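You operate a simulated robot arm through the tools that you are given. There is no shell and no other tool. Be economical: measure what you need, move in short steps, check, and stop when the job is done.

The job below is to be done with a simulated two-armed robot. You get a single attempt, and the scene is never put back.

## Task
Pick up the tall jar labelled "PAINT 3" from the bench beside the shaker with one hand, pass it to the other hand and put it on the shelf over the fan. Set down upright: tall jar.

It is judged by the outcome, as a careful person would: the job done as asked, and still so three seconds after it is handed in. It fails if anything else is knocked over, pushed out of place, dropped, spilled or broken.

## Robot
Two 7-joint arms with two-finger parallel grippers on one trunk, on a base that drives. Base frame: it is fixed to the floor where the robot stands at the start and does not move with it; the origin is under the middle of the robot, x ahead of it, y to its left, z up. Units: mm, degrees, N and s.
The left shoulder is at the start at [30, 119, 1010], the right one opposite. With the tool pointing down near the work surface each hand reaches from about 260 to 680 mm from the robot's upright axis, wherever it stands, measured 20 degrees to its own side. Places, roughly: shelf over the fan [-1000, -3100, 1000]. Payload 3.43 kg a hand.
The TCP of each hand is the grasp point between the finger pads, 30 mm short of the fingertips. In the tool frame z runs along the fingers and y along their closing line. The gripper opens to 94 mm. The fingers are 28 mm wide and 10 mm thick; the gripper's body (50 by 96 mm) begins 55 mm behind the TCP.
Orientation is that of the tool frame in the base frame, as a unit quaternion [w, x, y, z]. With the fingers straight down and closing along the base's y, the tool's x points along the base's -x, its y along +y and its z along -z.

## Interface
- The arms move only by the tool arm_command. It takes "left_targets", "right_targets" or both (then of equal length, played together; a hand with none holds still); each is a list of rows, each a list of 7 numbers: the opening, from 0 (shut) to 1 (fully open), then the shift along the base's x, y, z in units of 20 mm (1.0 is 20 mm), then the turn, a rotation vector about the base's x, y, z in units of 6 degrees (1.0 is 6 degrees). In form: [[hand, tx, ty, tz, ax, ay, az], ...]. A call has 1 to 12 rows; each row shifts and turns the commanded pose from where the row before left it. A call with a number of a shift or a turn outside -1 to 1 is refused whole. Rows are played at 5 a second. More than 50 mm and 8.6 degrees between two rows, or a gripper value outside its range, and nothing of the call is played. A pose out of reach is approached as far as the arm can. The call stops where the force on the tool passes 40 N (or 10 N more than at its start, if that is more) or the arm is blocked; 0.2 s more then pass. The fingers move at their own pace (about 72 mm/s each) and stop on an object; they squeeze with about 23 N. The grip force told is the motor's: it shows also when the fingers shut on nothing. Time passes only in rows, and 0.2 s behind the last, so rows that do not move let the fingers close. It gives the time, the measured TCP pose, the force on the tool (base axes), the opening and the grip force at its end, in the units of the frame above (readings bear some noise), with the torque about the TCP (base axes, N m) and any sound that the robot's microphone picked up.
- Cameras (640 x 400 px; columns grow to the right, rows downward): "scene" is now at [37.8, -14.3, 1703.8]; the picture's right is [-0.24, -0.97, 0.00], its down [-0.83, 0.20, -0.52] and it looks along [0.50, -0.12, -0.85] (base axes); focal length 271 px, centre (320, 200). "left" rides on the left gripper at [76, -14, -102] in its tool frame; the picture's right is [0.18, 0.98, 0.00], its down [-0.75, 0.14, -0.64] and it looks along [-0.63, 0.12, 0.77] (tool axes); focal length 243 px, centre (320, 200). "right" rides on the right gripper at [76, 14, -102] in its tool frame; the picture's right is [-0.18, 0.98, 0.00], its down [-0.75, -0.14, -0.64] and it looks along [-0.63, -0.12, 0.77] (tool axes); focal length 243 px, centre (320, 200). There is no depth. A picture from a camera that has moved, and an enlarged one, comes with that camera's place and axes in the base frame and with its lens.
- grab_frame(camera): a new picture of that camera. The clock stands still meanwhile.
- lift_body(by): slides the trunk up (or, below 0, down) by that many mm; the arms and the scene camera ride with it, the base frame stays. It gives what a move gives, with no picture.
- drive_base(legs): drives the robot by 1 to 6 legs, each [ahead, turn to the left] in mm and degrees, along the robot's own axes; the way and the turn of a leg run together, so that a leg with both is an arc; at most 1500 mm and 180 degrees a leg. The arms and the cameras ride along, it lands a little off, and it stops where it bumps. It gives what a move gives.
- head_to(pan, tilt): turns the head with the scene camera to pan (to the left, within 143 degrees either way) and tilt (down, from -29 to 69), counted from straight ahead of the robot. It gives what a move gives.
- enlarge(camera, box): a new picture of the part [left, top, right, bottom] of that camera's present view, enlarged. The clock stands still meanwhile.
- sign_off(): hands the job in; it is judged then, once.

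Work in short steps. Places have to be worked out from the pictures, the camera data and where the tool is seen: move nearer, look again, correct. Check each grasp and each placing, and mend what went wrong. You have 120 turns and 108 pictures in all, those below and enlarged ones among them. Open the grippers and draw the arms clear of the work before you hand the job in, unless the task says otherwise; then end with one line.

The tools are called after "Call:" as name(argument=value, ...) on one line, values as JSON. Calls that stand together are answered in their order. arm_command: Moves the arms, as the interface text tells. Its arguments: {"type":"object","properties":{"left_targets":{"type":"array"},"right_targets":{"type":"array"}},"required":[]} The other tools are called the same way: lift_body (by) slides the trunk up or down; drive_base (legs) drives the base; head_to (pan, tilt) turns the head that bears the scene camera; grab_frame (camera) takes a picture; enlarge (camera, box) takes an enlarged picture of a part of a camera's view; sign_off () hands the job in.

At the start:

```text
t: 0.0
left_ee_pos: [429.5, 12.8, 1071.2]
left_tool_rot: [0.0, 0.0, 1.0, 0.0]
left_ft_force: [0.2, 0.2, 0.2]
left_torque: [0.02, -0.02, 0.0]
left_grip_width: 94.4
left_grasp_force: 0.0
right_ee_pos: [328.3, -277.2, 1128.5]
right_tool_rot: [0.0, 0.0, 1.0, 0.0]
right_ft_force: [0.5, 0.3, -0.3]
right_torque: [0.02, -0.03, 0.01]
right_grip_width: 93.9
right_grasp_force: 0.0
trunk travel left (down, up): [-275.0, 135.0]
robot x, y, heading: [-2.3, -2.1, -0.1]
head pan, tilt: [-13.8, 58.7]
```

scene: 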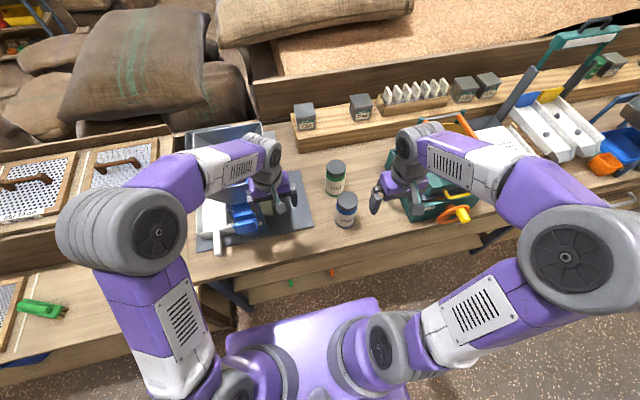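
right: 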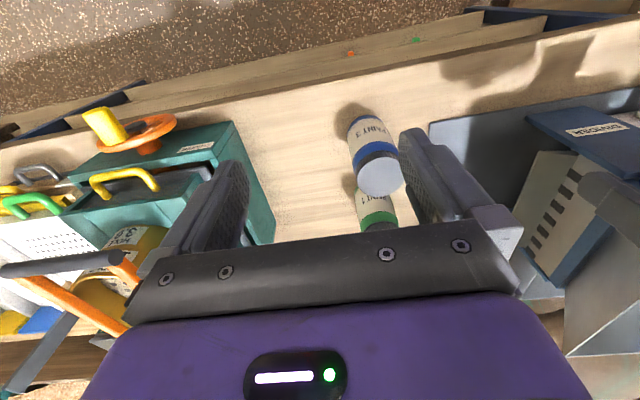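
left: 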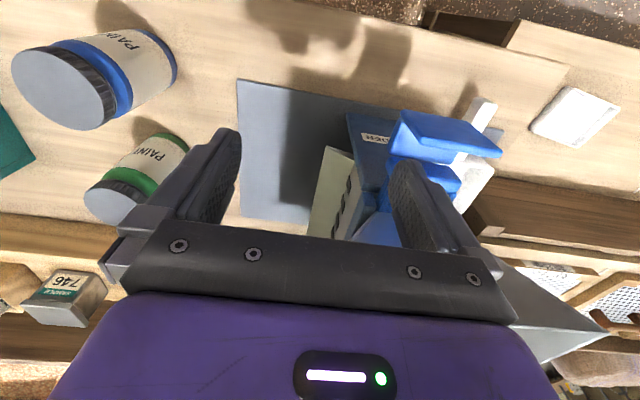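

I'll confirm the label and look closely at the jars: the blue-banded one looks like PAINT 3, near [480, -210, 920] at its top.

Call:
enlarge(camera="scene", box=[240, 100, 480, 250])

Call:
enlarge(camera="right", box=[280, 80, 480, 240])

Call:
enlarge(camera="left", box=[0, 0, 240, 230])

```text
2.67 times, centred on (360, 175) of scene
camera zoom: at [37.8, -14.3, 1703.8], right [-0.24, -0.97, 0.0], down [-0.83, 0.2, -0.52], along [0.5, -0.12, -0.85], focal length 722 px, centre (213, 267)
```

zoom: 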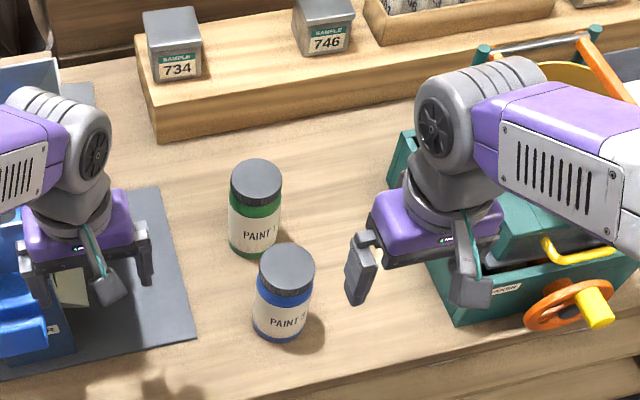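

```text
2.50 times, centred on (380, 160) of right
camera zoom: at [251.1, -262.9, 1230.3], right [0.18, 0.98, 0.0], down [0.75, -0.14, 0.64], along [0.63, -0.12, -0.77], focal length 606 px, centre (170, 300)
```

zoom: 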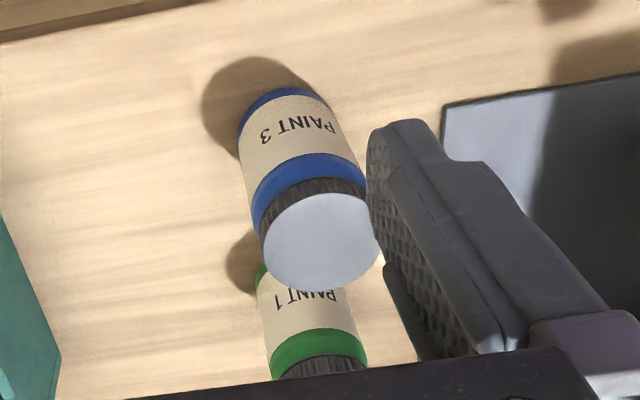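

```text
1.74 times, centred on (120, 115) of left
camera zoom: at [353.6, 0.3, 1174.3], right [-0.18, 0.98, 0.0], down [0.75, 0.14, 0.64], along [0.63, 0.12, -0.77], focal length 422 px, centre (668, 348)
```

zoom: 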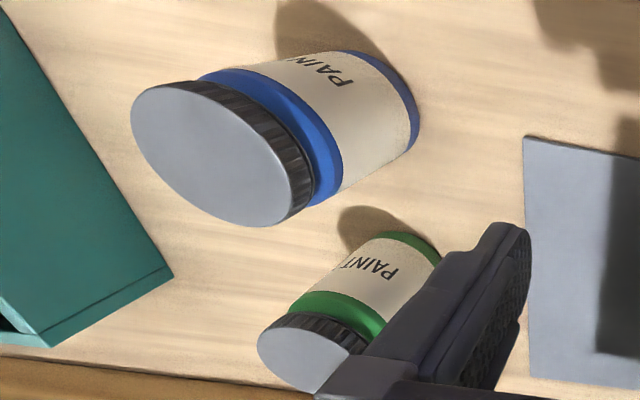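

The blue-banded jar is PAINT 3, lid centre about [456, -216, 947], base about z 800, about 68 mm wide. Before choosing the grasp I look toward the shelf over the fan.

Call:
head_to(pan=-108, tilt=12)

Call:
grab_frame(camera="scene")

```text
t: 1.7
left_ee_pos: [430.1, 13.2, 1071.6]
left_tool_rot: [0.0, 0.0, 1.0, -0.001]
left_ft_force: [0.3, -0.4, 0.0]
left_torque: [-0.02, 0.0, 0.02]
left_grip_width: 94.3
left_grasp_force: 0.1
right_ee_pos: [327.0, -277.4, 1129.1]
right_tool_rot: [0.0, 0.0, 1.0, -0.001]
right_ft_force: [0.8, -0.6, 0.7]
right_torque: [0.0, -0.02, 0.0]
right_grip_width: 94.0
right_grasp_force: 0.1
trunk travel left (down, up): [-275.0, 135.0]
robot x, y, heading: [-0.9, -1.5, -0.2]
head pan, tilt: [-108.0, 12.0]
```

```text
101 pictures are left
camera scene: at [-57.1, -86.7, 1773.4], right [-0.95, 0.31, 0.0], down [0.06, 0.2, -0.98], along [-0.3, -0.93, -0.21], focal length 271 px, centre (320, 200)
```

scene: 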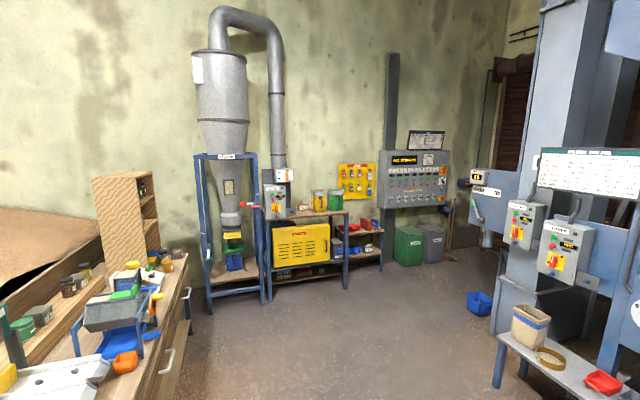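

Call:
enlarge(camera="scene", box=[240, 150, 400, 310])

```text
2.50 times, centred on (320, 230) of scene
camera zoom: at [-57.1, -86.7, 1773.4], right [-0.95, 0.31, 0.0], down [0.06, 0.2, -0.98], along [-0.3, -0.93, -0.21], focal length 677 px, centre (320, 125)
```

zoom: 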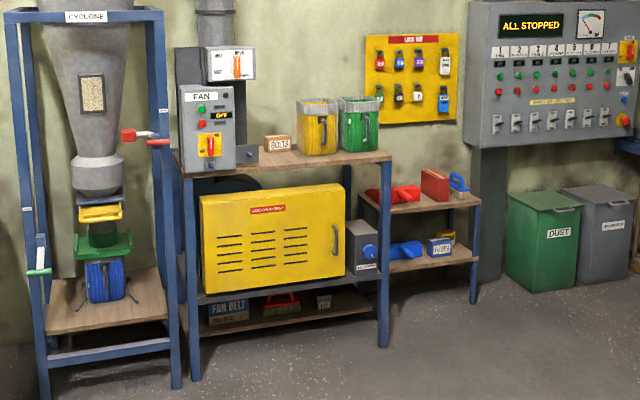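

The shelf over the fan is an open tabletop near z 1000, free along its front edge, so the left hand can place the jar from the side. The right hand will first pick it from above, so I move it to just above the jar and check.

Call:
arm_command(right_targets=[[1, 0.92, 0.436, -0.6, 0, 0, 0], [1, 0.92, 0.436, -0.6, 0, 0, 0], [1, 0.92, 0.436, -0.8, 0, 0, 0], [1, 0.92, 0.436, -0.8, 0, 0, 0], [1, 0.92, 0.436, -0.8, 0, 0, 0], [1, 0.92, 0.436, -0.8, 0, 0, 0], [1, 0.92, 0.436, -0.8, 0, 0, 0], [1, 0, 0, 0, 0, 0, 0]])

Call:
grab_frame(camera="right")

Call:
head_to(pan=-20, tilt=50)

Call:
grab_frame(camera="scene")

```text
t: 3.5
left_ee_pos: [428.8, 14.0, 1072.1]
left_tool_rot: [0.0, 0.001, 1.0, 0.0]
left_ft_force: [-0.5, -0.4, 0.4]
left_torque: [-0.01, 0.02, 0.01]
left_grip_width: 93.9
left_grasp_force: 0.0
right_ee_pos: [457.0, -214.6, 1024.7]
right_tool_rot: [0.0, 0.0, 1.0, 0.0]
right_ft_force: [-0.2, 0.9, 0.0]
right_torque: [-0.01, 0.0, 0.0]
right_grip_width: 94.0
right_grasp_force: 0.1
trunk travel left (down, up): [-275.0, 135.0]
robot x, y, heading: [-3.7, -4.1, 0.1]
head pan, tilt: [-108.0, 12.0]
```

```text
99 pictures are left
camera right: at [380.3, -200.7, 1125.8], right [0.18, 0.98, 0.0], down [0.75, -0.14, 0.64], along [0.63, -0.12, -0.77], focal length 243 px, centre (320, 200)
```

right: 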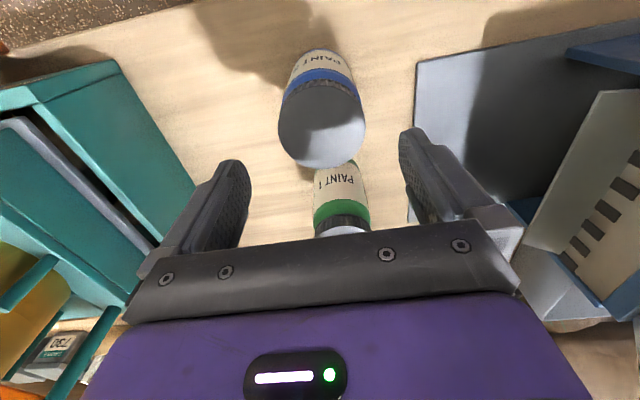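

```text
t: 5.1
left_ee_pos: [429.3, 14.8, 1072.3]
left_tool_rot: [0.0, 0.0, 1.0, -0.001]
left_ft_force: [-0.4, -0.5, -0.2]
left_torque: [0.01, 0.0, 0.01]
left_grip_width: 94.1
left_grasp_force: 0.0
right_ee_pos: [457.9, -215.4, 1024.0]
right_tool_rot: [0.0, 0.0, 1.0, 0.0]
right_ft_force: [0.0, -0.7, -0.7]
right_torque: [0.0, -0.01, 0.0]
right_grip_width: 93.7
right_grasp_force: 0.0
trunk travel left (down, up): [-275.0, 135.0]
robot x, y, heading: [1.7, -0.1, -0.1]
head pan, tilt: [-20.0, 50.0]
```

```text
98 pictures are left
camera scene: at [44.0, -24.4, 1714.9], right [-0.34, -0.94, 0.0], down [-0.72, 0.26, -0.64], along [0.6, -0.22, -0.77], focal length 271 px, centre (320, 200)
```

scene: 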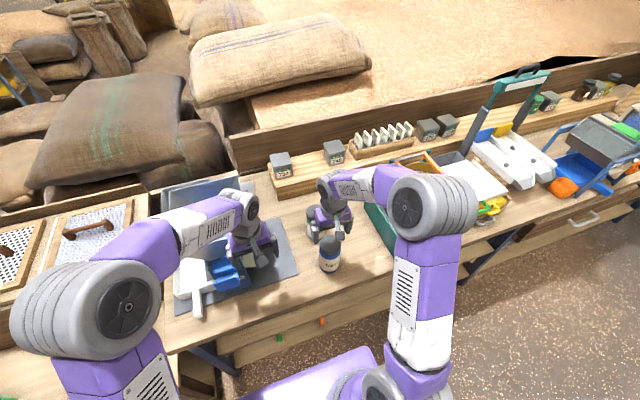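

Lid is centred between the fingers in y (about -214) and x (about 454). I descend so the TCP is about 30 mm below the lid top, fingers open.

Call:
arm_command(right_targets=[[1, -0.1, 0.05, -0.9, 0, 0, 0], [1, 0, 0, -0.9, 0, 0, 0], [1, 0, 0, -0.9, 0, 0, 0], [1, 0, 0, 0, 0, 0, 0]])

Call:
grab_frame(camera="right")

Call:
grab_frame(camera="left")

```text
t: 6.1
left_ee_pos: [428.5, 13.8, 1071.5]
left_tool_rot: [0.0, 0.0, 1.0, 0.0]
left_ft_force: [0.4, 0.3, -0.4]
left_torque: [0.0, -0.01, 0.01]
left_grip_width: 94.1
left_grasp_force: 0.2
right_ee_pos: [454.4, -215.3, 970.0]
right_tool_rot: [0.0, 0.0, 1.0, 0.0]
right_ft_force: [0.3, -0.7, -0.6]
right_torque: [0.01, 0.01, 0.01]
right_grip_width: 94.0
right_grasp_force: 0.1
trunk travel left (down, up): [-275.0, 135.0]
robot x, y, heading: [1.2, 0.6, -0.0]
head pan, tilt: [-20.0, 50.0]
```

```text
97 pictures are left
camera right: at [377.4, -200.4, 1072.0], right [0.18, 0.98, 0.0], down [0.75, -0.14, 0.64], along [0.63, -0.12, -0.77], focal length 243 px, centre (320, 200)
```

right: 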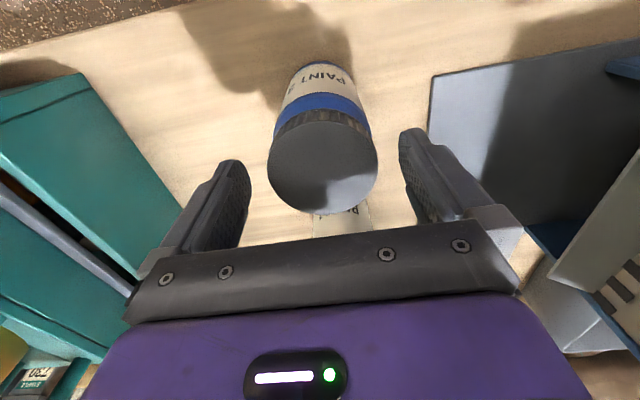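

```text
96 pictures are left
camera left: at [353.4, 0.3, 1174.4], right [-0.18, 0.98, 0.0], down [0.75, 0.14, 0.64], along [0.63, 0.12, -0.77], focal length 243 px, centre (320, 200)
```

left: 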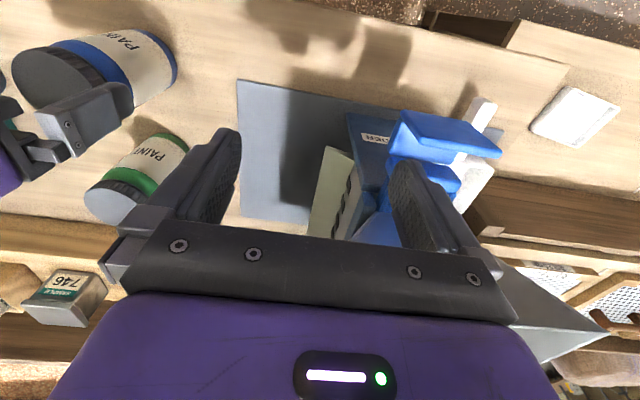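

Lid centre refines to about [452, -213, 949]. I correct by 2 mm and descend to z about 916.

Call:
arm_command(right_targets=[[1, -0.1, 0.08, -0.7, 0, 0, 0], [1, 0, 0, -0.7, 0, 0, 0], [1, 0, 0, -0.7, 0, 0, 0], [1, 0, 0, -0.6, 0, 0, 0], [1, 0, 0, 0, 0, 0, 0]])

Call:
grab_frame(camera="right")

Call:
grab_frame(camera="left")

```text
t: 7.3
left_ee_pos: [429.5, 13.7, 1071.3]
left_tool_rot: [0.0, 0.0, 1.0, 0.0]
left_ft_force: [0.8, -0.1, 0.9]
left_torque: [0.0, -0.01, -0.01]
left_grip_width: 94.0
left_grasp_force: 0.0
right_ee_pos: [454.4, -212.8, 917.8]
right_tool_rot: [0.0, 0.0, 1.0, -0.001]
right_ft_force: [0.5, 0.4, 0.5]
right_torque: [0.02, 0.0, -0.04]
right_grip_width: 94.0
right_grasp_force: 0.1
trunk travel left (down, up): [-275.0, 135.0]
robot x, y, heading: [1.2, -1.6, 0.1]
head pan, tilt: [-20.0, 50.0]
```

```text
95 pictures are left
camera right: at [376.5, -199.3, 1018.3], right [0.18, 0.98, 0.0], down [0.75, -0.14, 0.64], along [0.63, -0.12, -0.77], focal length 243 px, centre (320, 200)
```

right: 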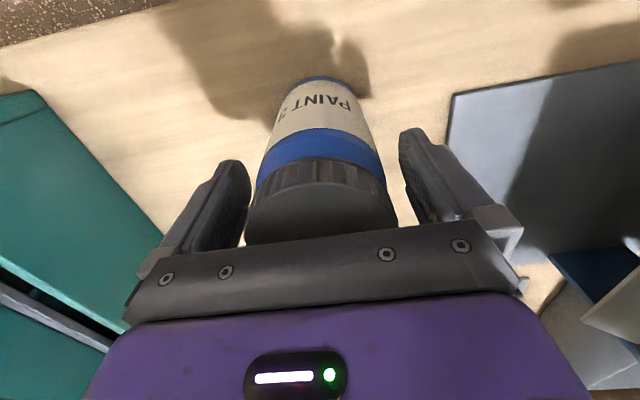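

```text
94 pictures are left
camera left: at [353.5, 0.3, 1174.4], right [-0.18, 0.98, 0.0], down [0.75, 0.14, 0.64], along [0.63, 0.12, -0.77], focal length 243 px, centre (320, 200)
```

left: 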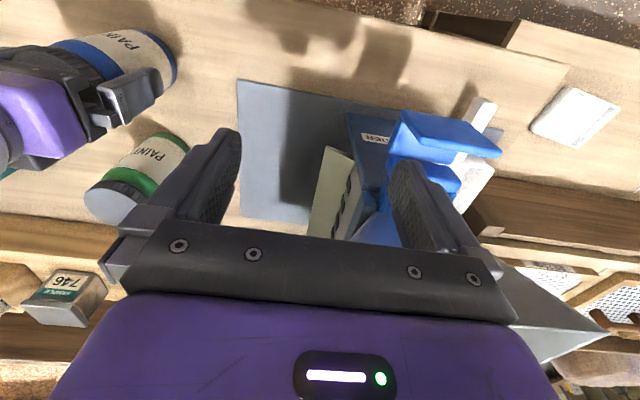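

The jar stands between the fingers. I close on it and wait.

Call:
arm_command(right_targets=[[0, 0, 0, 0, 0, 0, 0], [0, 0, 0, 0, 0, 0, 0], [0, 0, 0, 0, 0, 0, 0], [0, 0, 0, 0, 0, 0, 0], [0, 0, 0, 0, 0, 0, 0]])

```text
t: 8.5
left_ee_pos: [429.7, 13.7, 1071.3]
left_tool_rot: [0.0, 0.0, 1.0, 0.0]
left_ft_force: [1.2, 0.1, 0.2]
left_torque: [0.01, 0.02, 0.0]
left_grip_width: 94.2
left_grasp_force: 0.0
right_ee_pos: [452.7, -215.3, 917.5]
right_tool_rot: [-0.001, 0.0, 1.0, 0.0]
right_ft_force: [1.0, -3.3, 1.9]
right_torque: [-0.17, -0.06, -0.02]
right_grip_width: 74.2
right_grasp_force: 23.0
trunk travel left (down, up): [-275.0, 135.0]
robot x, y, heading: [-0.7, -0.1, -0.3]
head pan, tilt: [-20.0, 50.0]
```

Gripped at 74 mm width with 23 N. I lift it about 40 mm and check the load.

Call:
arm_command(right_targets=[[0, 0, 0, 0.3, 0, 0, 0], [0, 0, 0, 0.5, 0, 0, 0], [0, 0, 0, 0.6, 0, 0, 0], [0, 0, 0, 0.6, 0, 0, 0], [0, 0, 0, 0, 0, 0, 0]])

Call:
grab_frame(camera="left")

Call:
grab_frame(camera="scene")

```text
t: 9.7
left_ee_pos: [430.0, 13.5, 1071.4]
left_tool_rot: [-0.001, 0.0, 1.0, 0.0]
left_ft_force: [0.8, 0.8, 0.2]
left_torque: [0.0, 0.0, -0.01]
left_grip_width: 93.8
left_grasp_force: 0.2
right_ee_pos: [452.6, -213.3, 956.7]
right_tool_rot: [-0.001, 0.0, 1.0, 0.001]
right_ft_force: [-0.3, -0.3, -5.9]
right_torque: [0.0, 0.03, 0.0]
right_grip_width: 74.0
right_grasp_force: 23.2
trunk travel left (down, up): [-275.0, 135.0]
robot x, y, heading: [-3.3, 1.8, -0.2]
head pan, tilt: [-20.0, 50.0]
```

```text
93 pictures are left
camera left: at [354.2, 0.1, 1174.1], right [-0.18, 0.98, 0.0], down [0.75, 0.14, 0.64], along [0.63, 0.12, -0.77], focal length 243 px, centre (320, 200)
```

left: 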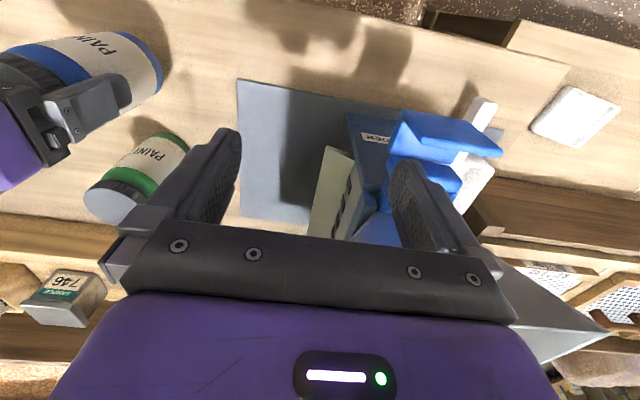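

```text
92 pictures are left
camera scene: at [44.8, -24.6, 1714.8], right [-0.34, -0.94, 0.0], down [-0.72, 0.26, -0.64], along [0.6, -0.22, -0.77], focal length 271 px, centre (320, 200)
```

scene: 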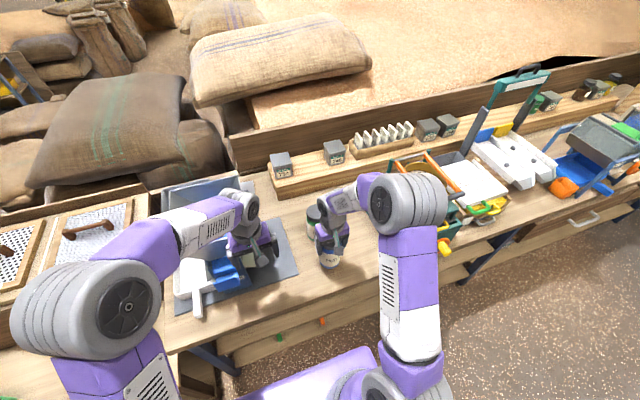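

Jar is held (about 6 N load). I raise it well clear and draw it in a little before backing away from the bench.

Call:
arm_command(right_targets=[[0, 0, 0, 1, 0, 0, 0], [0, 0, 0, 1, 0, 0, 0], [0, 0, 0, 1, 0, 0, 0], [0, -0.5, 0, 1, 0, 0, 0], [0, -0.5, 0, 1, 0, 0, 0], [0, -0.5, 0, 1, 0, 0, 0], [0, -0.5, 0, 1, 0, 0, 0], [0, -0.5, 0, 1, 0, 0, 0], [0, 0, 0, 0, 0, 0, 0]])

Call:
drive_base(legs=[[-450, 0]])

Call:
grab_frame(camera="scene")

```text
t: 11.7
left_ee_pos: [429.4, 14.1, 1070.7]
left_tool_rot: [0.0, 0.0, 1.0, 0.0]
left_ft_force: [0.5, -0.1, 0.0]
left_torque: [-0.01, 0.01, 0.02]
left_grip_width: 94.1
left_grasp_force: 0.1
right_ee_pos: [403.0, -214.6, 1117.0]
right_tool_rot: [-0.001, 0.0, 1.0, 0.0]
right_ft_force: [0.1, -0.1, -5.3]
right_torque: [0.02, 0.05, 0.0]
right_grip_width: 72.0
right_grasp_force: 23.2
trunk travel left (down, up): [-275.0, 135.0]
robot x, y, heading: [-2.4, 3.1, 0.3]
head pan, tilt: [-20.0, 50.0]
```

```text
t: 14.5
left_ee_pos: [-26.6, 11.4, 1071.1]
left_tool_rot: [0.0, 0.004, 1.0, -0.001]
left_ft_force: [-0.2, 0.0, 0.1]
left_torque: [0.0, -0.03, 0.02]
left_grip_width: 94.0
left_grasp_force: 0.1
right_ee_pos: [-54.5, -215.5, 1116.0]
right_tool_rot: [0.0, 0.005, 1.0, 0.0]
right_ft_force: [-1.0, 0.1, -5.6]
right_torque: [0.01, 0.0, -0.01]
right_grip_width: 71.7
right_grasp_force: 22.8
trunk travel left (down, up): [-275.0, 135.0]
robot x, y, heading: [-458.1, 4.0, -0.4]
head pan, tilt: [-20.0, 50.0]
```

```text
91 pictures are left
camera scene: at [-412.3, -23.0, 1714.8], right [-0.35, -0.94, 0.0], down [-0.72, 0.27, -0.64], along [0.6, -0.22, -0.77], focal length 271 px, centre (320, 200)
```

scene: 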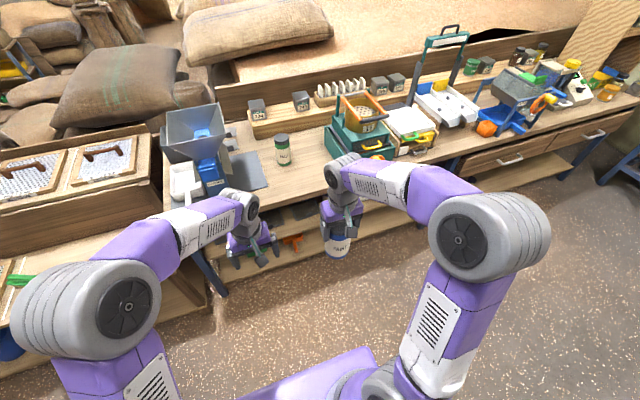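

The grip width fell from 74 to 72 mm; I check for slipping.

Call:
grab_frame(camera="right")

Call:
enlarge(camera="scene", box=[280, 150, 400, 270])

Call:
grab_frame(camera="left")

```text
90 pictures are left
camera right: at [-131.4, -200.0, 1218.1], right [0.19, 0.98, 0.0], down [0.75, -0.15, 0.64], along [0.63, -0.12, -0.77], focal length 243 px, centre (320, 200)
```

right: 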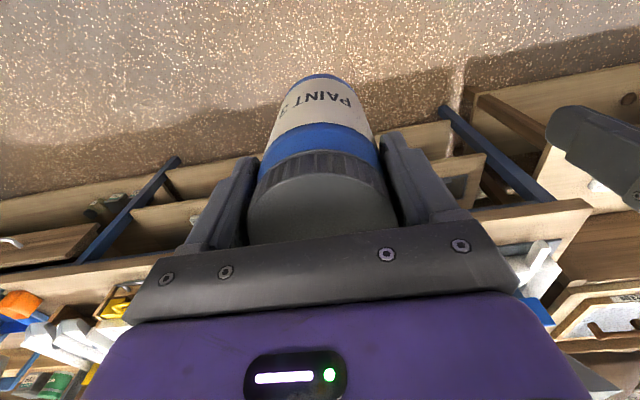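

```text
3.33 times, centred on (340, 210) of scene
camera zoom: at [-412.3, -23.0, 1714.8], right [-0.35, -0.94, 0.0], down [-0.72, 0.27, -0.64], along [0.6, -0.22, -0.77], focal length 903 px, centre (253, 167)
```

zoom: 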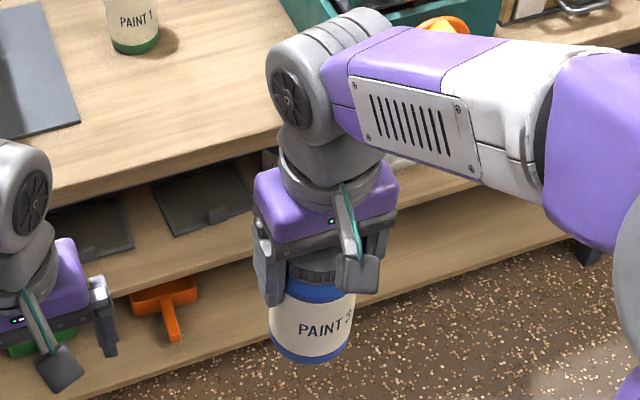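

```text
88 pictures are left
camera left: at [-102.5, -0.9, 1174.3], right [-0.18, 0.98, 0.0], down [0.75, 0.13, 0.64], along [0.63, 0.11, -0.77], focal length 243 px, centre (320, 200)
```

left: 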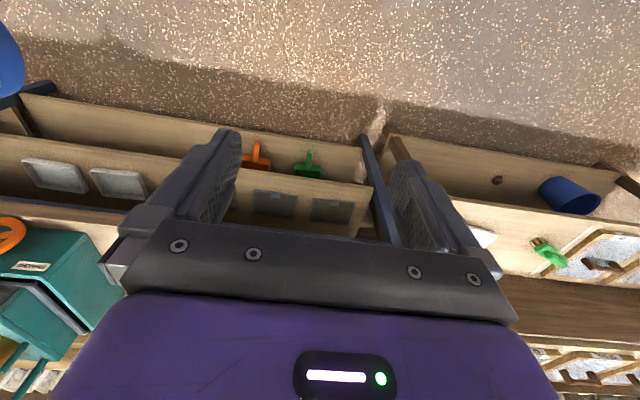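

The jar is secure and upright, no visible slip. For the handover I yaw the left hand to the right and tilt it, so it can take the lower jar body from the side, and yaw the right hand so its camera is out of the way.

Call:
arm_command(left_targets=[[1, 0, 0, 0, 0, 0, -1], [1, 0, 0, 0, 0, 0, -1], [1, 0, 0, 0, 0, 0, -1], [1, 0, 0, 0, 0, 0, -1], [1, 0, 0, 0, 0, 0, -1], [1, 0, 0, 0, 0, 0, -1], [1, 0, 0, 0, 0, 0, 0]], right_targets=[[0, 0, 0, 0, 0, 0, 1], [0, 0, 0, 0, 0, 0, 1], [0, 0, 0, 0, 0, 0, 1], [0, 0, 0, 0, 0, 0, 1], [0, 0, 0, 0, 0, 0, 1], [0, 0, 0, 0, 0, 0, 1], [0, 0, 0, 0, 0, 0, 0]])

Call:
arm_command(left_targets=[[1, 0, 0, 0, -0.588, -0.809, 0], [1, 0, 0, 0, -0.588, -0.809, 0], [1, 0, 0, 0, -0.588, -0.809, 0], [1, 0, 0, 0, -0.588, -0.809, 0], [1, 0, 0, 0, -0.588, -0.809, 0], [1, 0, 0, 0, -0.588, -0.809, 0], [1, 0, 0, 0, -0.588, -0.809, 0], [1, 0, 0, 0, -0.588, -0.809, 0], [1, 0, 0, 0, 0, 0, 0]])

Call:
grab_frame(camera="scene")

Call:
grab_frame(camera="left")

```text
t: 16.1
left_ee_pos: [-25.7, 12.2, 1071.0]
left_tool_rot: [-0.001, 0.314, 0.949, 0.0]
left_ft_force: [-0.3, -0.9, 0.2]
left_torque: [0.02, -0.03, -0.01]
left_grip_width: 93.9
left_grasp_force: 0.0
right_ee_pos: [-54.3, -214.7, 1117.0]
right_tool_rot: [-0.001, -0.306, 0.952, 0.0]
right_ft_force: [0.1, 0.1, 0.2]
right_torque: [0.0, 0.0, -0.01]
right_grip_width: 0.3
right_grasp_force: 23.0
trunk travel left (down, up): [-275.0, 135.0]
robot x, y, heading: [-453.3, 0.9, -0.5]
head pan, tilt: [-20.0, 50.0]
```

```text
t: 18.1
left_ee_pos: [-27.1, 11.6, 1072.4]
left_tool_rot: [0.388, 0.286, 0.868, -0.124]
left_ft_force: [0.7, -0.2, 0.5]
left_torque: [0.01, 0.03, -0.06]
left_grip_width: 94.2
left_grasp_force: 0.1
right_ee_pos: [-54.2, -216.1, 1117.8]
right_tool_rot: [0.0, -0.305, 0.952, 0.0]
right_ft_force: [0.2, -0.1, -1.5]
right_torque: [0.0, 0.0, 0.04]
right_grip_width: 0.0
right_grasp_force: 23.0
trunk travel left (down, up): [-275.0, 135.0]
robot x, y, heading: [-460.3, -2.2, -0.7]
head pan, tilt: [-20.0, 50.0]
```

```text
87 pictures are left
camera scene: at [-412.3, -22.9, 1714.8], right [-0.35, -0.94, 0.0], down [-0.72, 0.27, -0.64], along [0.6, -0.23, -0.77], focal length 271 px, centre (320, 200)
```

scene: 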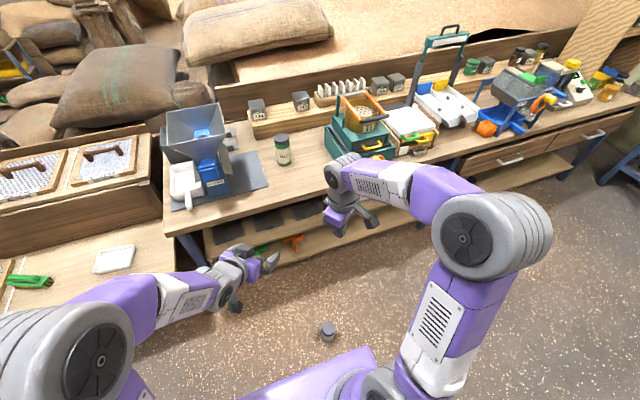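

```text
86 pictures are left
camera left: at [-137.1, 76.3, 1083.5], right [0.48, 0.87, -0.13], down [0.1, 0.09, 0.99], along [0.87, -0.49, -0.04], focal length 243 px, centre (320, 200)
```

left: 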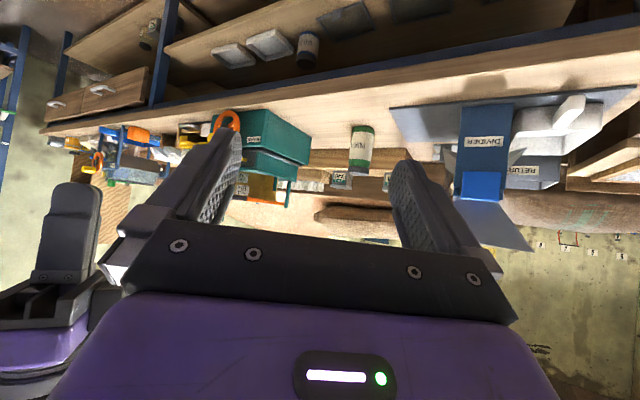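

The jar slipped out during the turn and is now on the floor near the robot; that was my missed warning when the width shrank. I look at what state it is in.

Call:
enlarge(camera="scene", box=[270, 290, 390, 370])

Call:
grab_frame(camera="right")

```text
5.00 times, centred on (330, 330) of scene
camera zoom: at [-412.3, -22.9, 1714.8], right [-0.35, -0.94, 0.0], down [-0.72, 0.27, -0.64], along [0.6, -0.23, -0.77], focal length 1354 px, centre (270, -450)
```

zoom: 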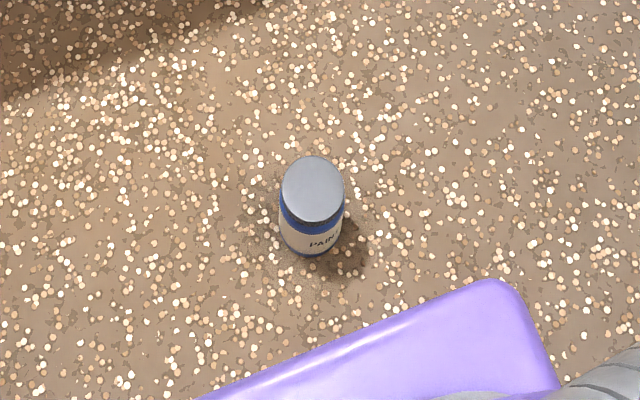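

```text
84 pictures are left
camera right: at [-125.2, -247.8, 1217.8], right [-0.42, 0.91, 0.0], down [0.7, 0.32, 0.64], along [0.58, 0.27, -0.77], focal length 243 px, centre (320, 200)
```

right: 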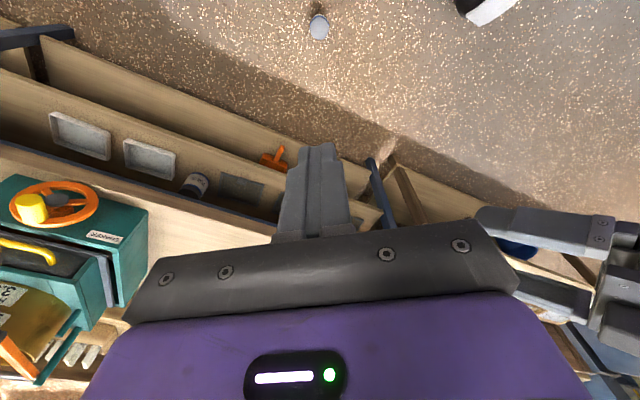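

The jar is standing upright and unspilled on the floor, at about [-47, -216], within reach if the trunk is lowered. I reopen the right hand and lower the trunk fully; this time I'll grip deeper on the body and avoid turning the hand afterwards.

Call:
arm_command(right_targets=[[1, 0, 0, 0, 0, 0, 0], [1, 0, 0, 0, 0, 0, 0], [1, 0, 0, 0, 0, 0, 0]])

Call:
lift_body(by=-270)

Call:
grab_frame(camera="right")

Call:
head_to(pan=-25, tilt=62)

Call:
grab_frame(camera="scene")

```text
t: 18.9
left_ee_pos: [-26.3, 10.7, 1071.2]
left_tool_rot: [0.388, 0.286, 0.868, -0.124]
left_ft_force: [0.6, 0.8, 1.0]
left_torque: [0.02, 0.01, -0.02]
left_grip_width: 93.8
left_grasp_force: 0.0
right_ee_pos: [-54.8, -215.2, 1117.1]
right_tool_rot: [0.001, -0.305, 0.952, 0.0]
right_ft_force: [-0.1, 0.4, 0.2]
right_torque: [-0.03, 0.02, 0.02]
right_grip_width: 93.8
right_grasp_force: 0.1
trunk travel left (down, up): [-275.0, 135.0]
robot x, y, heading: [-455.5, -2.4, -0.7]
head pan, tilt: [-20.0, 50.0]
```

```text
t: 21.6
left_ee_pos: [-25.6, 11.3, 800.4]
left_tool_rot: [0.387, 0.286, 0.868, -0.124]
left_ft_force: [-0.1, 0.4, -0.2]
left_torque: [-0.01, 0.0, -0.02]
left_grip_width: 94.4
left_grasp_force: 0.1
right_ee_pos: [-54.4, -215.9, 846.6]
right_tool_rot: [-0.001, -0.305, 0.952, 0.0]
right_ft_force: [0.6, -0.6, -0.4]
right_torque: [-0.02, 0.02, -0.02]
right_grip_width: 94.1
right_grasp_force: 0.0
trunk travel left (down, up): [-5.0, 405.0]
robot x, y, heading: [-456.4, 3.7, -0.4]
head pan, tilt: [-20.0, 50.0]
```

```text
83 pictures are left
camera right: at [-125.2, -247.6, 948.0], right [-0.42, 0.91, 0.0], down [0.7, 0.32, 0.64], along [0.58, 0.27, -0.77], focal length 243 px, centre (320, 200)
```

right: 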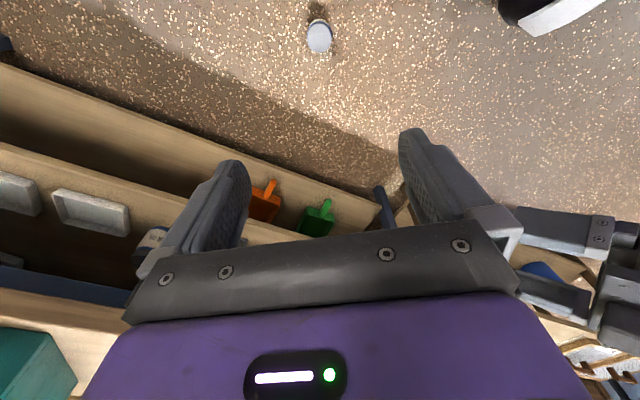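

```text
t: 22.4
left_ee_pos: [-26.8, 11.8, 800.7]
left_tool_rot: [0.388, 0.285, 0.868, -0.124]
left_ft_force: [0.4, -0.6, 0.4]
left_torque: [0.0, 0.02, 0.01]
left_grip_width: 94.0
left_grasp_force: 0.0
right_ee_pos: [-55.1, -215.5, 847.2]
right_tool_rot: [0.0, -0.305, 0.952, 0.0]
right_ft_force: [0.1, -0.1, -0.1]
right_torque: [0.0, -0.02, 0.02]
right_grip_width: 94.0
right_grasp_force: 0.1
trunk travel left (down, up): [-5.0, 405.0]
robot x, y, heading: [-458.7, 0.2, -0.6]
head pan, tilt: [-25.0, 62.0]
```

```text
82 pictures are left
camera scene: at [-426.3, -23.5, 1430.0], right [-0.43, -0.9, 0.0], down [-0.8, 0.38, -0.47], along [0.42, -0.2, -0.88], focal length 271 px, centre (320, 200)
```

scene: 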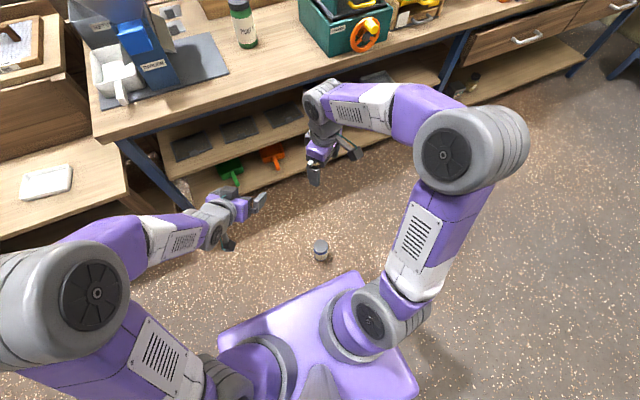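

Both views put the floor jar at about [-46, -210]. I lower the right hand toward it in stages.

Call:
arm_command(right_targets=[[1, 0.2, 0.1, -1, 0, 0, 0], [1, 0.2, 0.1, -1, 0, 0, 0], [1, 0, 0, -1, 0, 0, 0], [1, 0, 0, -1, 0, 0, 0], [1, 0, 0, -1, 0, 0, 0], [1, 0, 0, -1, 0, 0, 0], [1, 0, 0, -1, 0, 0, 0], [1, 0, 0, -1, 0, 0, 0], [1, 0, 0, -1, 0, 0, 0], [1, 0, 0, -1, 0, 0, 0], [1, 0, 0, -1, 0, 0, 0], [1, 0, 0, -1, 0, 0, 0]])

Call:
grab_frame(camera="scene")

Call:
grab_frame(camera="right")

```text
t: 25.0
left_ee_pos: [-26.1, 12.4, 801.1]
left_tool_rot: [0.388, 0.286, 0.867, -0.124]
left_ft_force: [-0.5, -0.6, -0.1]
left_torque: [-0.02, -0.05, -0.02]
left_grip_width: 94.4
left_grasp_force: 0.1
right_ee_pos: [-45.4, -211.7, 606.8]
right_tool_rot: [0.0, -0.305, 0.952, 0.0]
right_ft_force: [0.8, 0.1, -0.3]
right_torque: [-0.01, 0.0, -0.04]
right_grip_width: 94.0
right_grasp_force: 0.0
trunk travel left (down, up): [-5.0, 405.0]
robot x, y, heading: [-455.6, 1.9, -0.5]
head pan, tilt: [-25.0, 62.0]
```

```text
81 pictures are left
camera scene: at [-426.2, -23.5, 1430.0], right [-0.43, -0.9, 0.0], down [-0.8, 0.38, -0.47], along [0.42, -0.2, -0.88], focal length 271 px, centre (320, 200)
```

scene: 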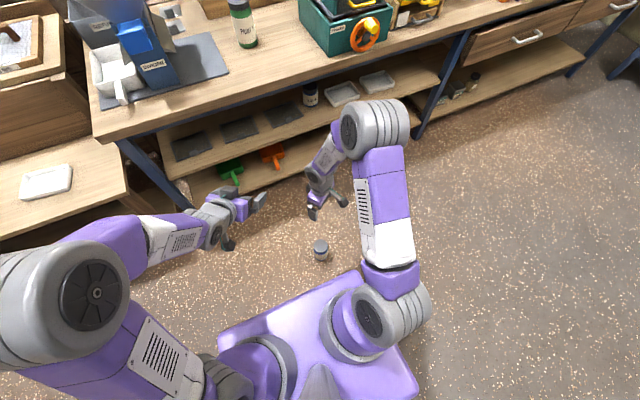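

```text
80 pictures are left
camera right: at [-116.9, -243.0, 708.2], right [-0.42, 0.91, 0.0], down [0.7, 0.32, 0.64], along [0.58, 0.27, -0.77], focal length 243 px, centre (320, 200)
```

right: 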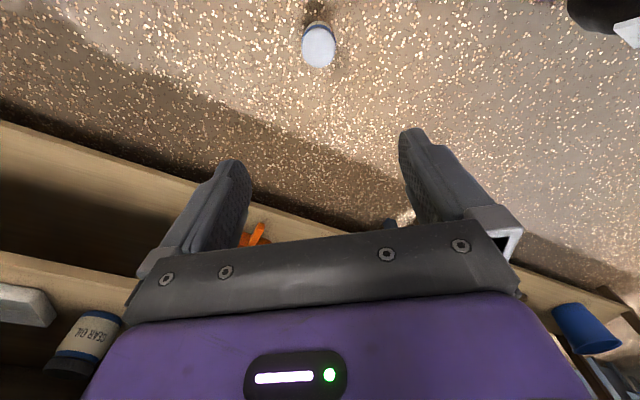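

Clear so far; the elbow keeps about 200 mm from the bench and the jar sits at about [-48, -213]. I continue down.

Call:
arm_command(right_targets=[[1, 0, 0, -1, 0, 0, 0], [1, 0, 0, -1, 0, 0, 0], [1, 0, 0, -1, 0, 0, 0], [1, 0, 0, -1, 0, 0, 0], [1, 0, 0, -1, 0, 0, 0], [1, 0, 0, -1, 0, 0, 0], [1, 0, 0, -1, 0, 0, 0], [1, 0, 0, -1, 0, 0, 0], [1, 0, 0, -1, 0, 0, 0], [1, 0, 0, -1, 0, 0, 0], [1, 0, 0, -1, 0, 0, 0], [1, 0, 0, -1, 0, 0, 0]])

Call:
grab_frame(camera="scene")

Call:
grab_frame(camera="right")

```text
t: 27.6
left_ee_pos: [-27.1, 11.2, 802.1]
left_tool_rot: [0.387, 0.286, 0.868, -0.125]
left_ft_force: [0.6, -0.1, 0.4]
left_torque: [-0.01, 0.01, -0.03]
left_grip_width: 94.0
left_grasp_force: 0.1
right_ee_pos: [-46.2, -210.3, 366.8]
right_tool_rot: [0.0, -0.304, 0.953, -0.001]
right_ft_force: [-0.5, 0.1, 0.0]
right_torque: [-0.02, -0.02, 0.0]
right_grip_width: 94.0
right_grasp_force: 0.1
trunk travel left (down, up): [-5.0, 405.0]
robot x, y, heading: [-454.4, 3.1, -0.5]
head pan, tilt: [-25.0, 62.0]
```

```text
79 pictures are left
camera scene: at [-426.3, -23.5, 1430.0], right [-0.43, -0.9, 0.0], down [-0.8, 0.38, -0.47], along [0.42, -0.2, -0.88], focal length 271 px, centre (320, 200)
```

scene: 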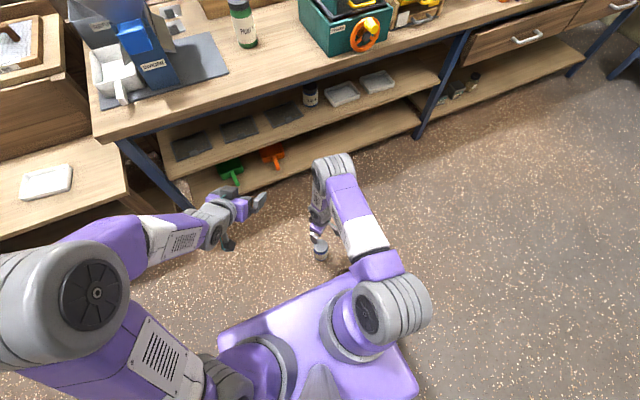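

```text
78 pictures are left
camera right: at [-117.1, -243.5, 468.2], right [-0.42, 0.91, 0.0], down [0.7, 0.32, 0.64], along [0.58, 0.27, -0.77], focal length 243 px, centre (320, 200)
```

right: 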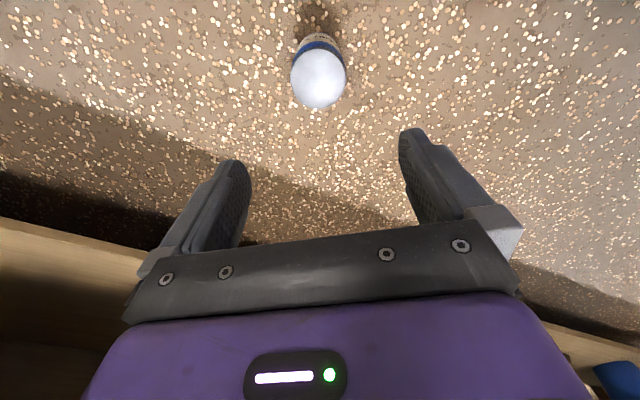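

Lid near [-45, -212]; I go down another 120 mm, keeping the fingertips above the lid, and look again.

Call:
arm_command(right_targets=[[1, 0, 0, -1, 0, 0, 0], [1, 0, 0, -1, 0, 0, 0], [1, 0, 0, -1, 0, 0, 0], [1, 0, 0, -1, 0, 0, 0], [1, 0, 0, -1, 0, 0, 0], [1, 0, 0, -1, 0, 0, 0], [1, 0, 0, 0, 0, 0, 0]])

Call:
grab_frame(camera="right")

```text
t: 29.2
left_ee_pos: [-26.8, 11.8, 801.7]
left_tool_rot: [0.387, 0.285, 0.868, -0.124]
left_ft_force: [-0.5, -0.1, 1.1]
left_torque: [0.02, -0.02, -0.02]
left_grip_width: 94.1
left_grasp_force: 0.0
right_ee_pos: [-45.3, -212.4, 247.3]
right_tool_rot: [0.0, -0.305, 0.952, 0.0]
right_ft_force: [0.2, 1.7, -0.5]
right_torque: [0.0, -0.01, 0.01]
right_grip_width: 94.0
right_grasp_force: 0.0
trunk travel left (down, up): [-5.0, 405.0]
robot x, y, heading: [-455.6, 0.6, -0.5]
head pan, tilt: [-25.0, 62.0]
```

```text
77 pictures are left
camera right: at [-116.5, -243.8, 348.2], right [-0.42, 0.91, 0.0], down [0.7, 0.32, 0.64], along [0.58, 0.27, -0.77], focal length 243 px, centre (320, 200)
```

right: 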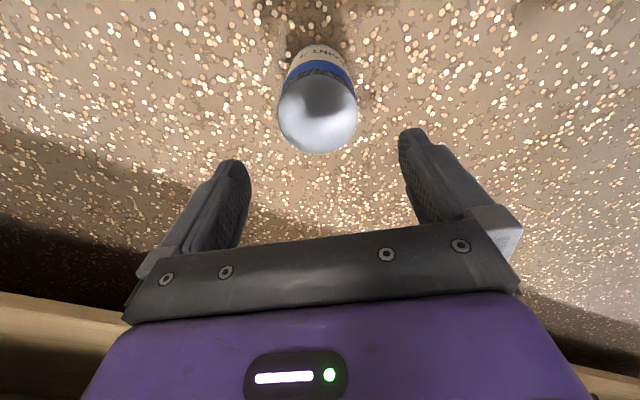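

Jar height resolves to about 126 mm, with the lid at [-42, -210]. I correct by 3 mm and descend to z about 82, checking part-way.

Call:
arm_command(right_targets=[[1, 0.15, 0.08, -0.8, 0, 0, 0], [1, 0, 0, -0.8, 0, 0, 0], [1, 0, 0, -0.8, 0, 0, 0], [1, 0, 0, -0.8, 0, 0, 0], [1, 0, 0, 0, 0, 0, 0]])

Call:
grab_frame(camera="right")

```text
t: 30.4
left_ee_pos: [-27.6, 11.3, 802.0]
left_tool_rot: [0.387, 0.286, 0.868, -0.124]
left_ft_force: [-0.9, 1.0, 0.0]
left_torque: [0.04, 0.0, 0.0]
left_grip_width: 93.9
left_grasp_force: 0.0
right_ee_pos: [-45.6, -205.5, 207.2]
right_tool_rot: [0.0, -0.304, 0.953, 0.001]
right_ft_force: [-0.3, -0.2, -1.0]
right_torque: [-0.01, -0.01, 0.0]
right_grip_width: 94.0
right_grasp_force: 0.1
right hand out of reach, approached as far as the arm can: row 3, 4
trunk travel left (down, up): [-5.0, 405.0]
robot x, y, heading: [-456.0, 1.5, -0.6]
head pan, tilt: [-25.0, 62.0]
```

```text
76 pictures are left
camera right: at [-117.3, -237.4, 307.9], right [-0.42, 0.91, 0.0], down [0.69, 0.32, 0.64], along [0.58, 0.27, -0.77], focal length 243 px, centre (320, 200)
```

right: 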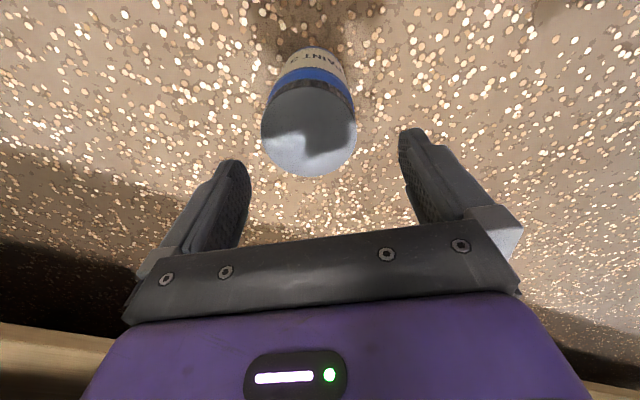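

At this pose the arm stopped at z 207 ("out of reach"). The +36° yaw may be what limits the wrist, so I lift slightly, turn the hand back to straight over the jar, and try again.

Call:
arm_command(right_targets=[[1, 0, 0, 1, 0, 0, 0], [1, 0, 0, 1, 0, 0, 0], [1, 0, 0, 0, 0, 0, -1], [1, 0, 0, 0, 0, 0, -1], [1, 0, 0, 0, 0, 0, -1], [1, 0, 0, 0, 0, 0, -1], [1, 0, 0, 0, 0, 0, -1], [1, 0, 0, 0, 0, 0, -1], [1, 0, 0, 0, 0, 0, 0]])

Call:
grab_frame(camera="right")

```text
t: 32.4
left_ee_pos: [-27.6, 11.8, 801.1]
left_tool_rot: [0.387, 0.287, 0.868, -0.124]
left_ft_force: [-1.0, 0.0, -0.4]
left_torque: [-0.01, 0.0, -0.04]
left_grip_width: 93.9
left_grasp_force: 0.1
right_ee_pos: [-47.9, -205.5, 246.3]
right_tool_rot: [0.0, 0.005, 1.0, -0.001]
right_ft_force: [0.1, 0.1, 0.0]
right_torque: [-0.06, -0.02, -0.01]
right_grip_width: 94.2
right_grasp_force: 0.1
trunk travel left (down, up): [-5.0, 405.0]
robot x, y, heading: [-455.1, 3.3, -0.6]
head pan, tilt: [-25.0, 62.0]
```

```text
75 pictures are left
camera right: at [-123.4, -189.4, 347.5], right [0.19, 0.98, 0.0], down [0.75, -0.15, 0.64], along [0.63, -0.12, -0.77], focal length 243 px, centre (320, 200)
```

right: 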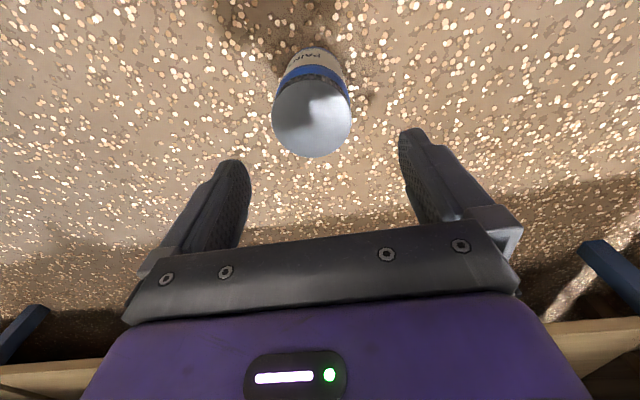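

Jar at [-41, -212]. I align and try descending to z about 172, with tips still above the lid.

Call:
arm_command(right_targets=[[1, 0.35, -0.3, -0.7, 0, 0, 0], [1, 0, 0, -1, 0, 0, 0], [1, 0, 0, -1, 0, 0, 0], [1, 0, 0, -1, 0, 0, 0], [1, 0, 0, 0, 0, 0, 0]])

Call:
grab_frame(camera="scene")

```text
t: 33.6
left_ee_pos: [-27.0, 11.0, 801.1]
left_tool_rot: [0.388, 0.286, 0.867, -0.125]
left_ft_force: [0.7, 0.3, -0.4]
left_torque: [-0.02, 0.0, -0.02]
left_grip_width: 94.2
left_grasp_force: 0.1
right_ee_pos: [-39.2, -210.9, 212.3]
right_tool_rot: [0.001, 0.005, 1.0, 0.0]
right_ft_force: [0.1, 1.1, -0.8]
right_torque: [0.0, -0.01, -0.04]
right_grip_width: 93.8
right_grasp_force: 0.0
right hand out of reach, approached as far as the arm can: row 3, 4
trunk travel left (down, up): [-5.0, 405.0]
robot x, y, heading: [-456.7, 0.1, -0.7]
head pan, tilt: [-25.0, 62.0]
```

```text
74 pictures are left
camera scene: at [-426.4, -23.5, 1430.0], right [-0.43, -0.9, 0.0], down [-0.8, 0.38, -0.47], along [0.42, -0.2, -0.88], focal length 271 px, centre (320, 200)
```

scene: 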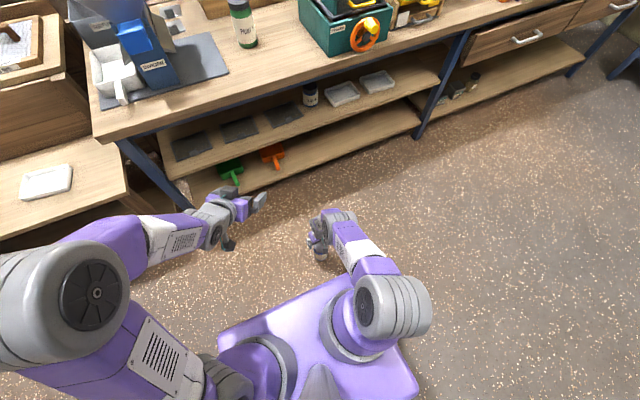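

Same limit, so it is reach rather than yaw. I test whether the hand can go lower closer to the robot: draw back 80 mm (away from the jar) and descend.

Call:
arm_command(right_targets=[[1, 0, 0, 1, 0, 0, 0], [1, -1, 0, 1, 0, 0, 0], [1, -1, 0, 0, 0, 0, 0], [1, -1, 0, 0, 0, 0, 0], [1, -1, 0, 0, 0, 0, 0], [1, 0, 0, -1, 0, 0, 0], [1, 0, 0, -1, 0, 0, 0], [1, 0, 0, -1, 0, 0, 0], [1, 0, 0, -0.5, 0, 0, 0], [1, 0, 0, 0, 0, 0, 0]])

Call:
grab_frame(camera="scene")

Call:
grab_frame(camera="right")

```text
t: 35.8
left_ee_pos: [-25.9, 11.4, 801.4]
left_tool_rot: [0.387, 0.286, 0.868, -0.124]
left_ft_force: [0.1, -0.4, -0.4]
left_torque: [-0.04, 0.0, -0.02]
left_grip_width: 94.2
left_grasp_force: 0.0
right_ee_pos: [-120.0, -212.1, 185.5]
right_tool_rot: [-0.001, 0.004, 1.0, 0.002]
right_ft_force: [-0.9, 0.0, 0.4]
right_torque: [-0.01, 0.01, -0.02]
right_grip_width: 93.9
right_grasp_force: 0.0
right hand out of reach, approached as far as the arm can: row 9
trunk travel left (down, up): [-5.0, 405.0]
robot x, y, heading: [-457.7, 0.7, -0.4]
head pan, tilt: [-25.0, 62.0]
```

```text
73 pictures are left
camera scene: at [-426.4, -23.5, 1430.0], right [-0.43, -0.9, 0.0], down [-0.8, 0.38, -0.47], along [0.42, -0.2, -0.88], focal length 271 px, centre (320, 200)
```

scene: 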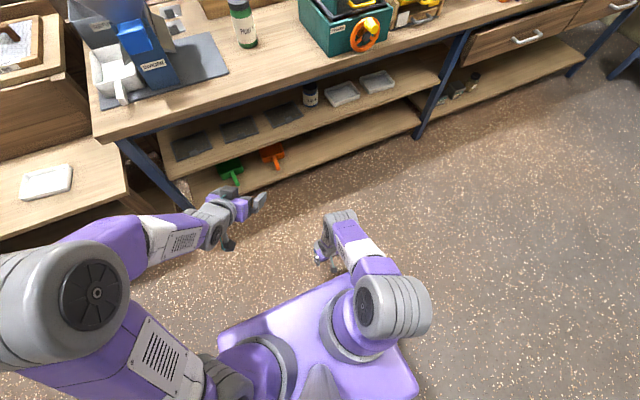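

```text
72 pictures are left
camera right: at [-197.0, -197.0, 286.4], right [0.19, 0.98, 0.0], down [0.75, -0.15, 0.64], along [0.63, -0.12, -0.77], focal length 243 px, centre (320, 200)
```

right: 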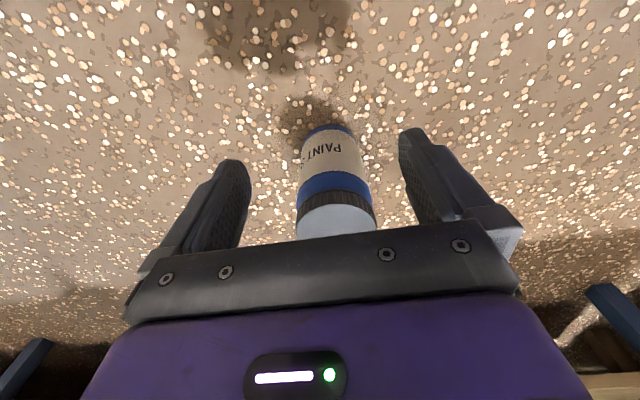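

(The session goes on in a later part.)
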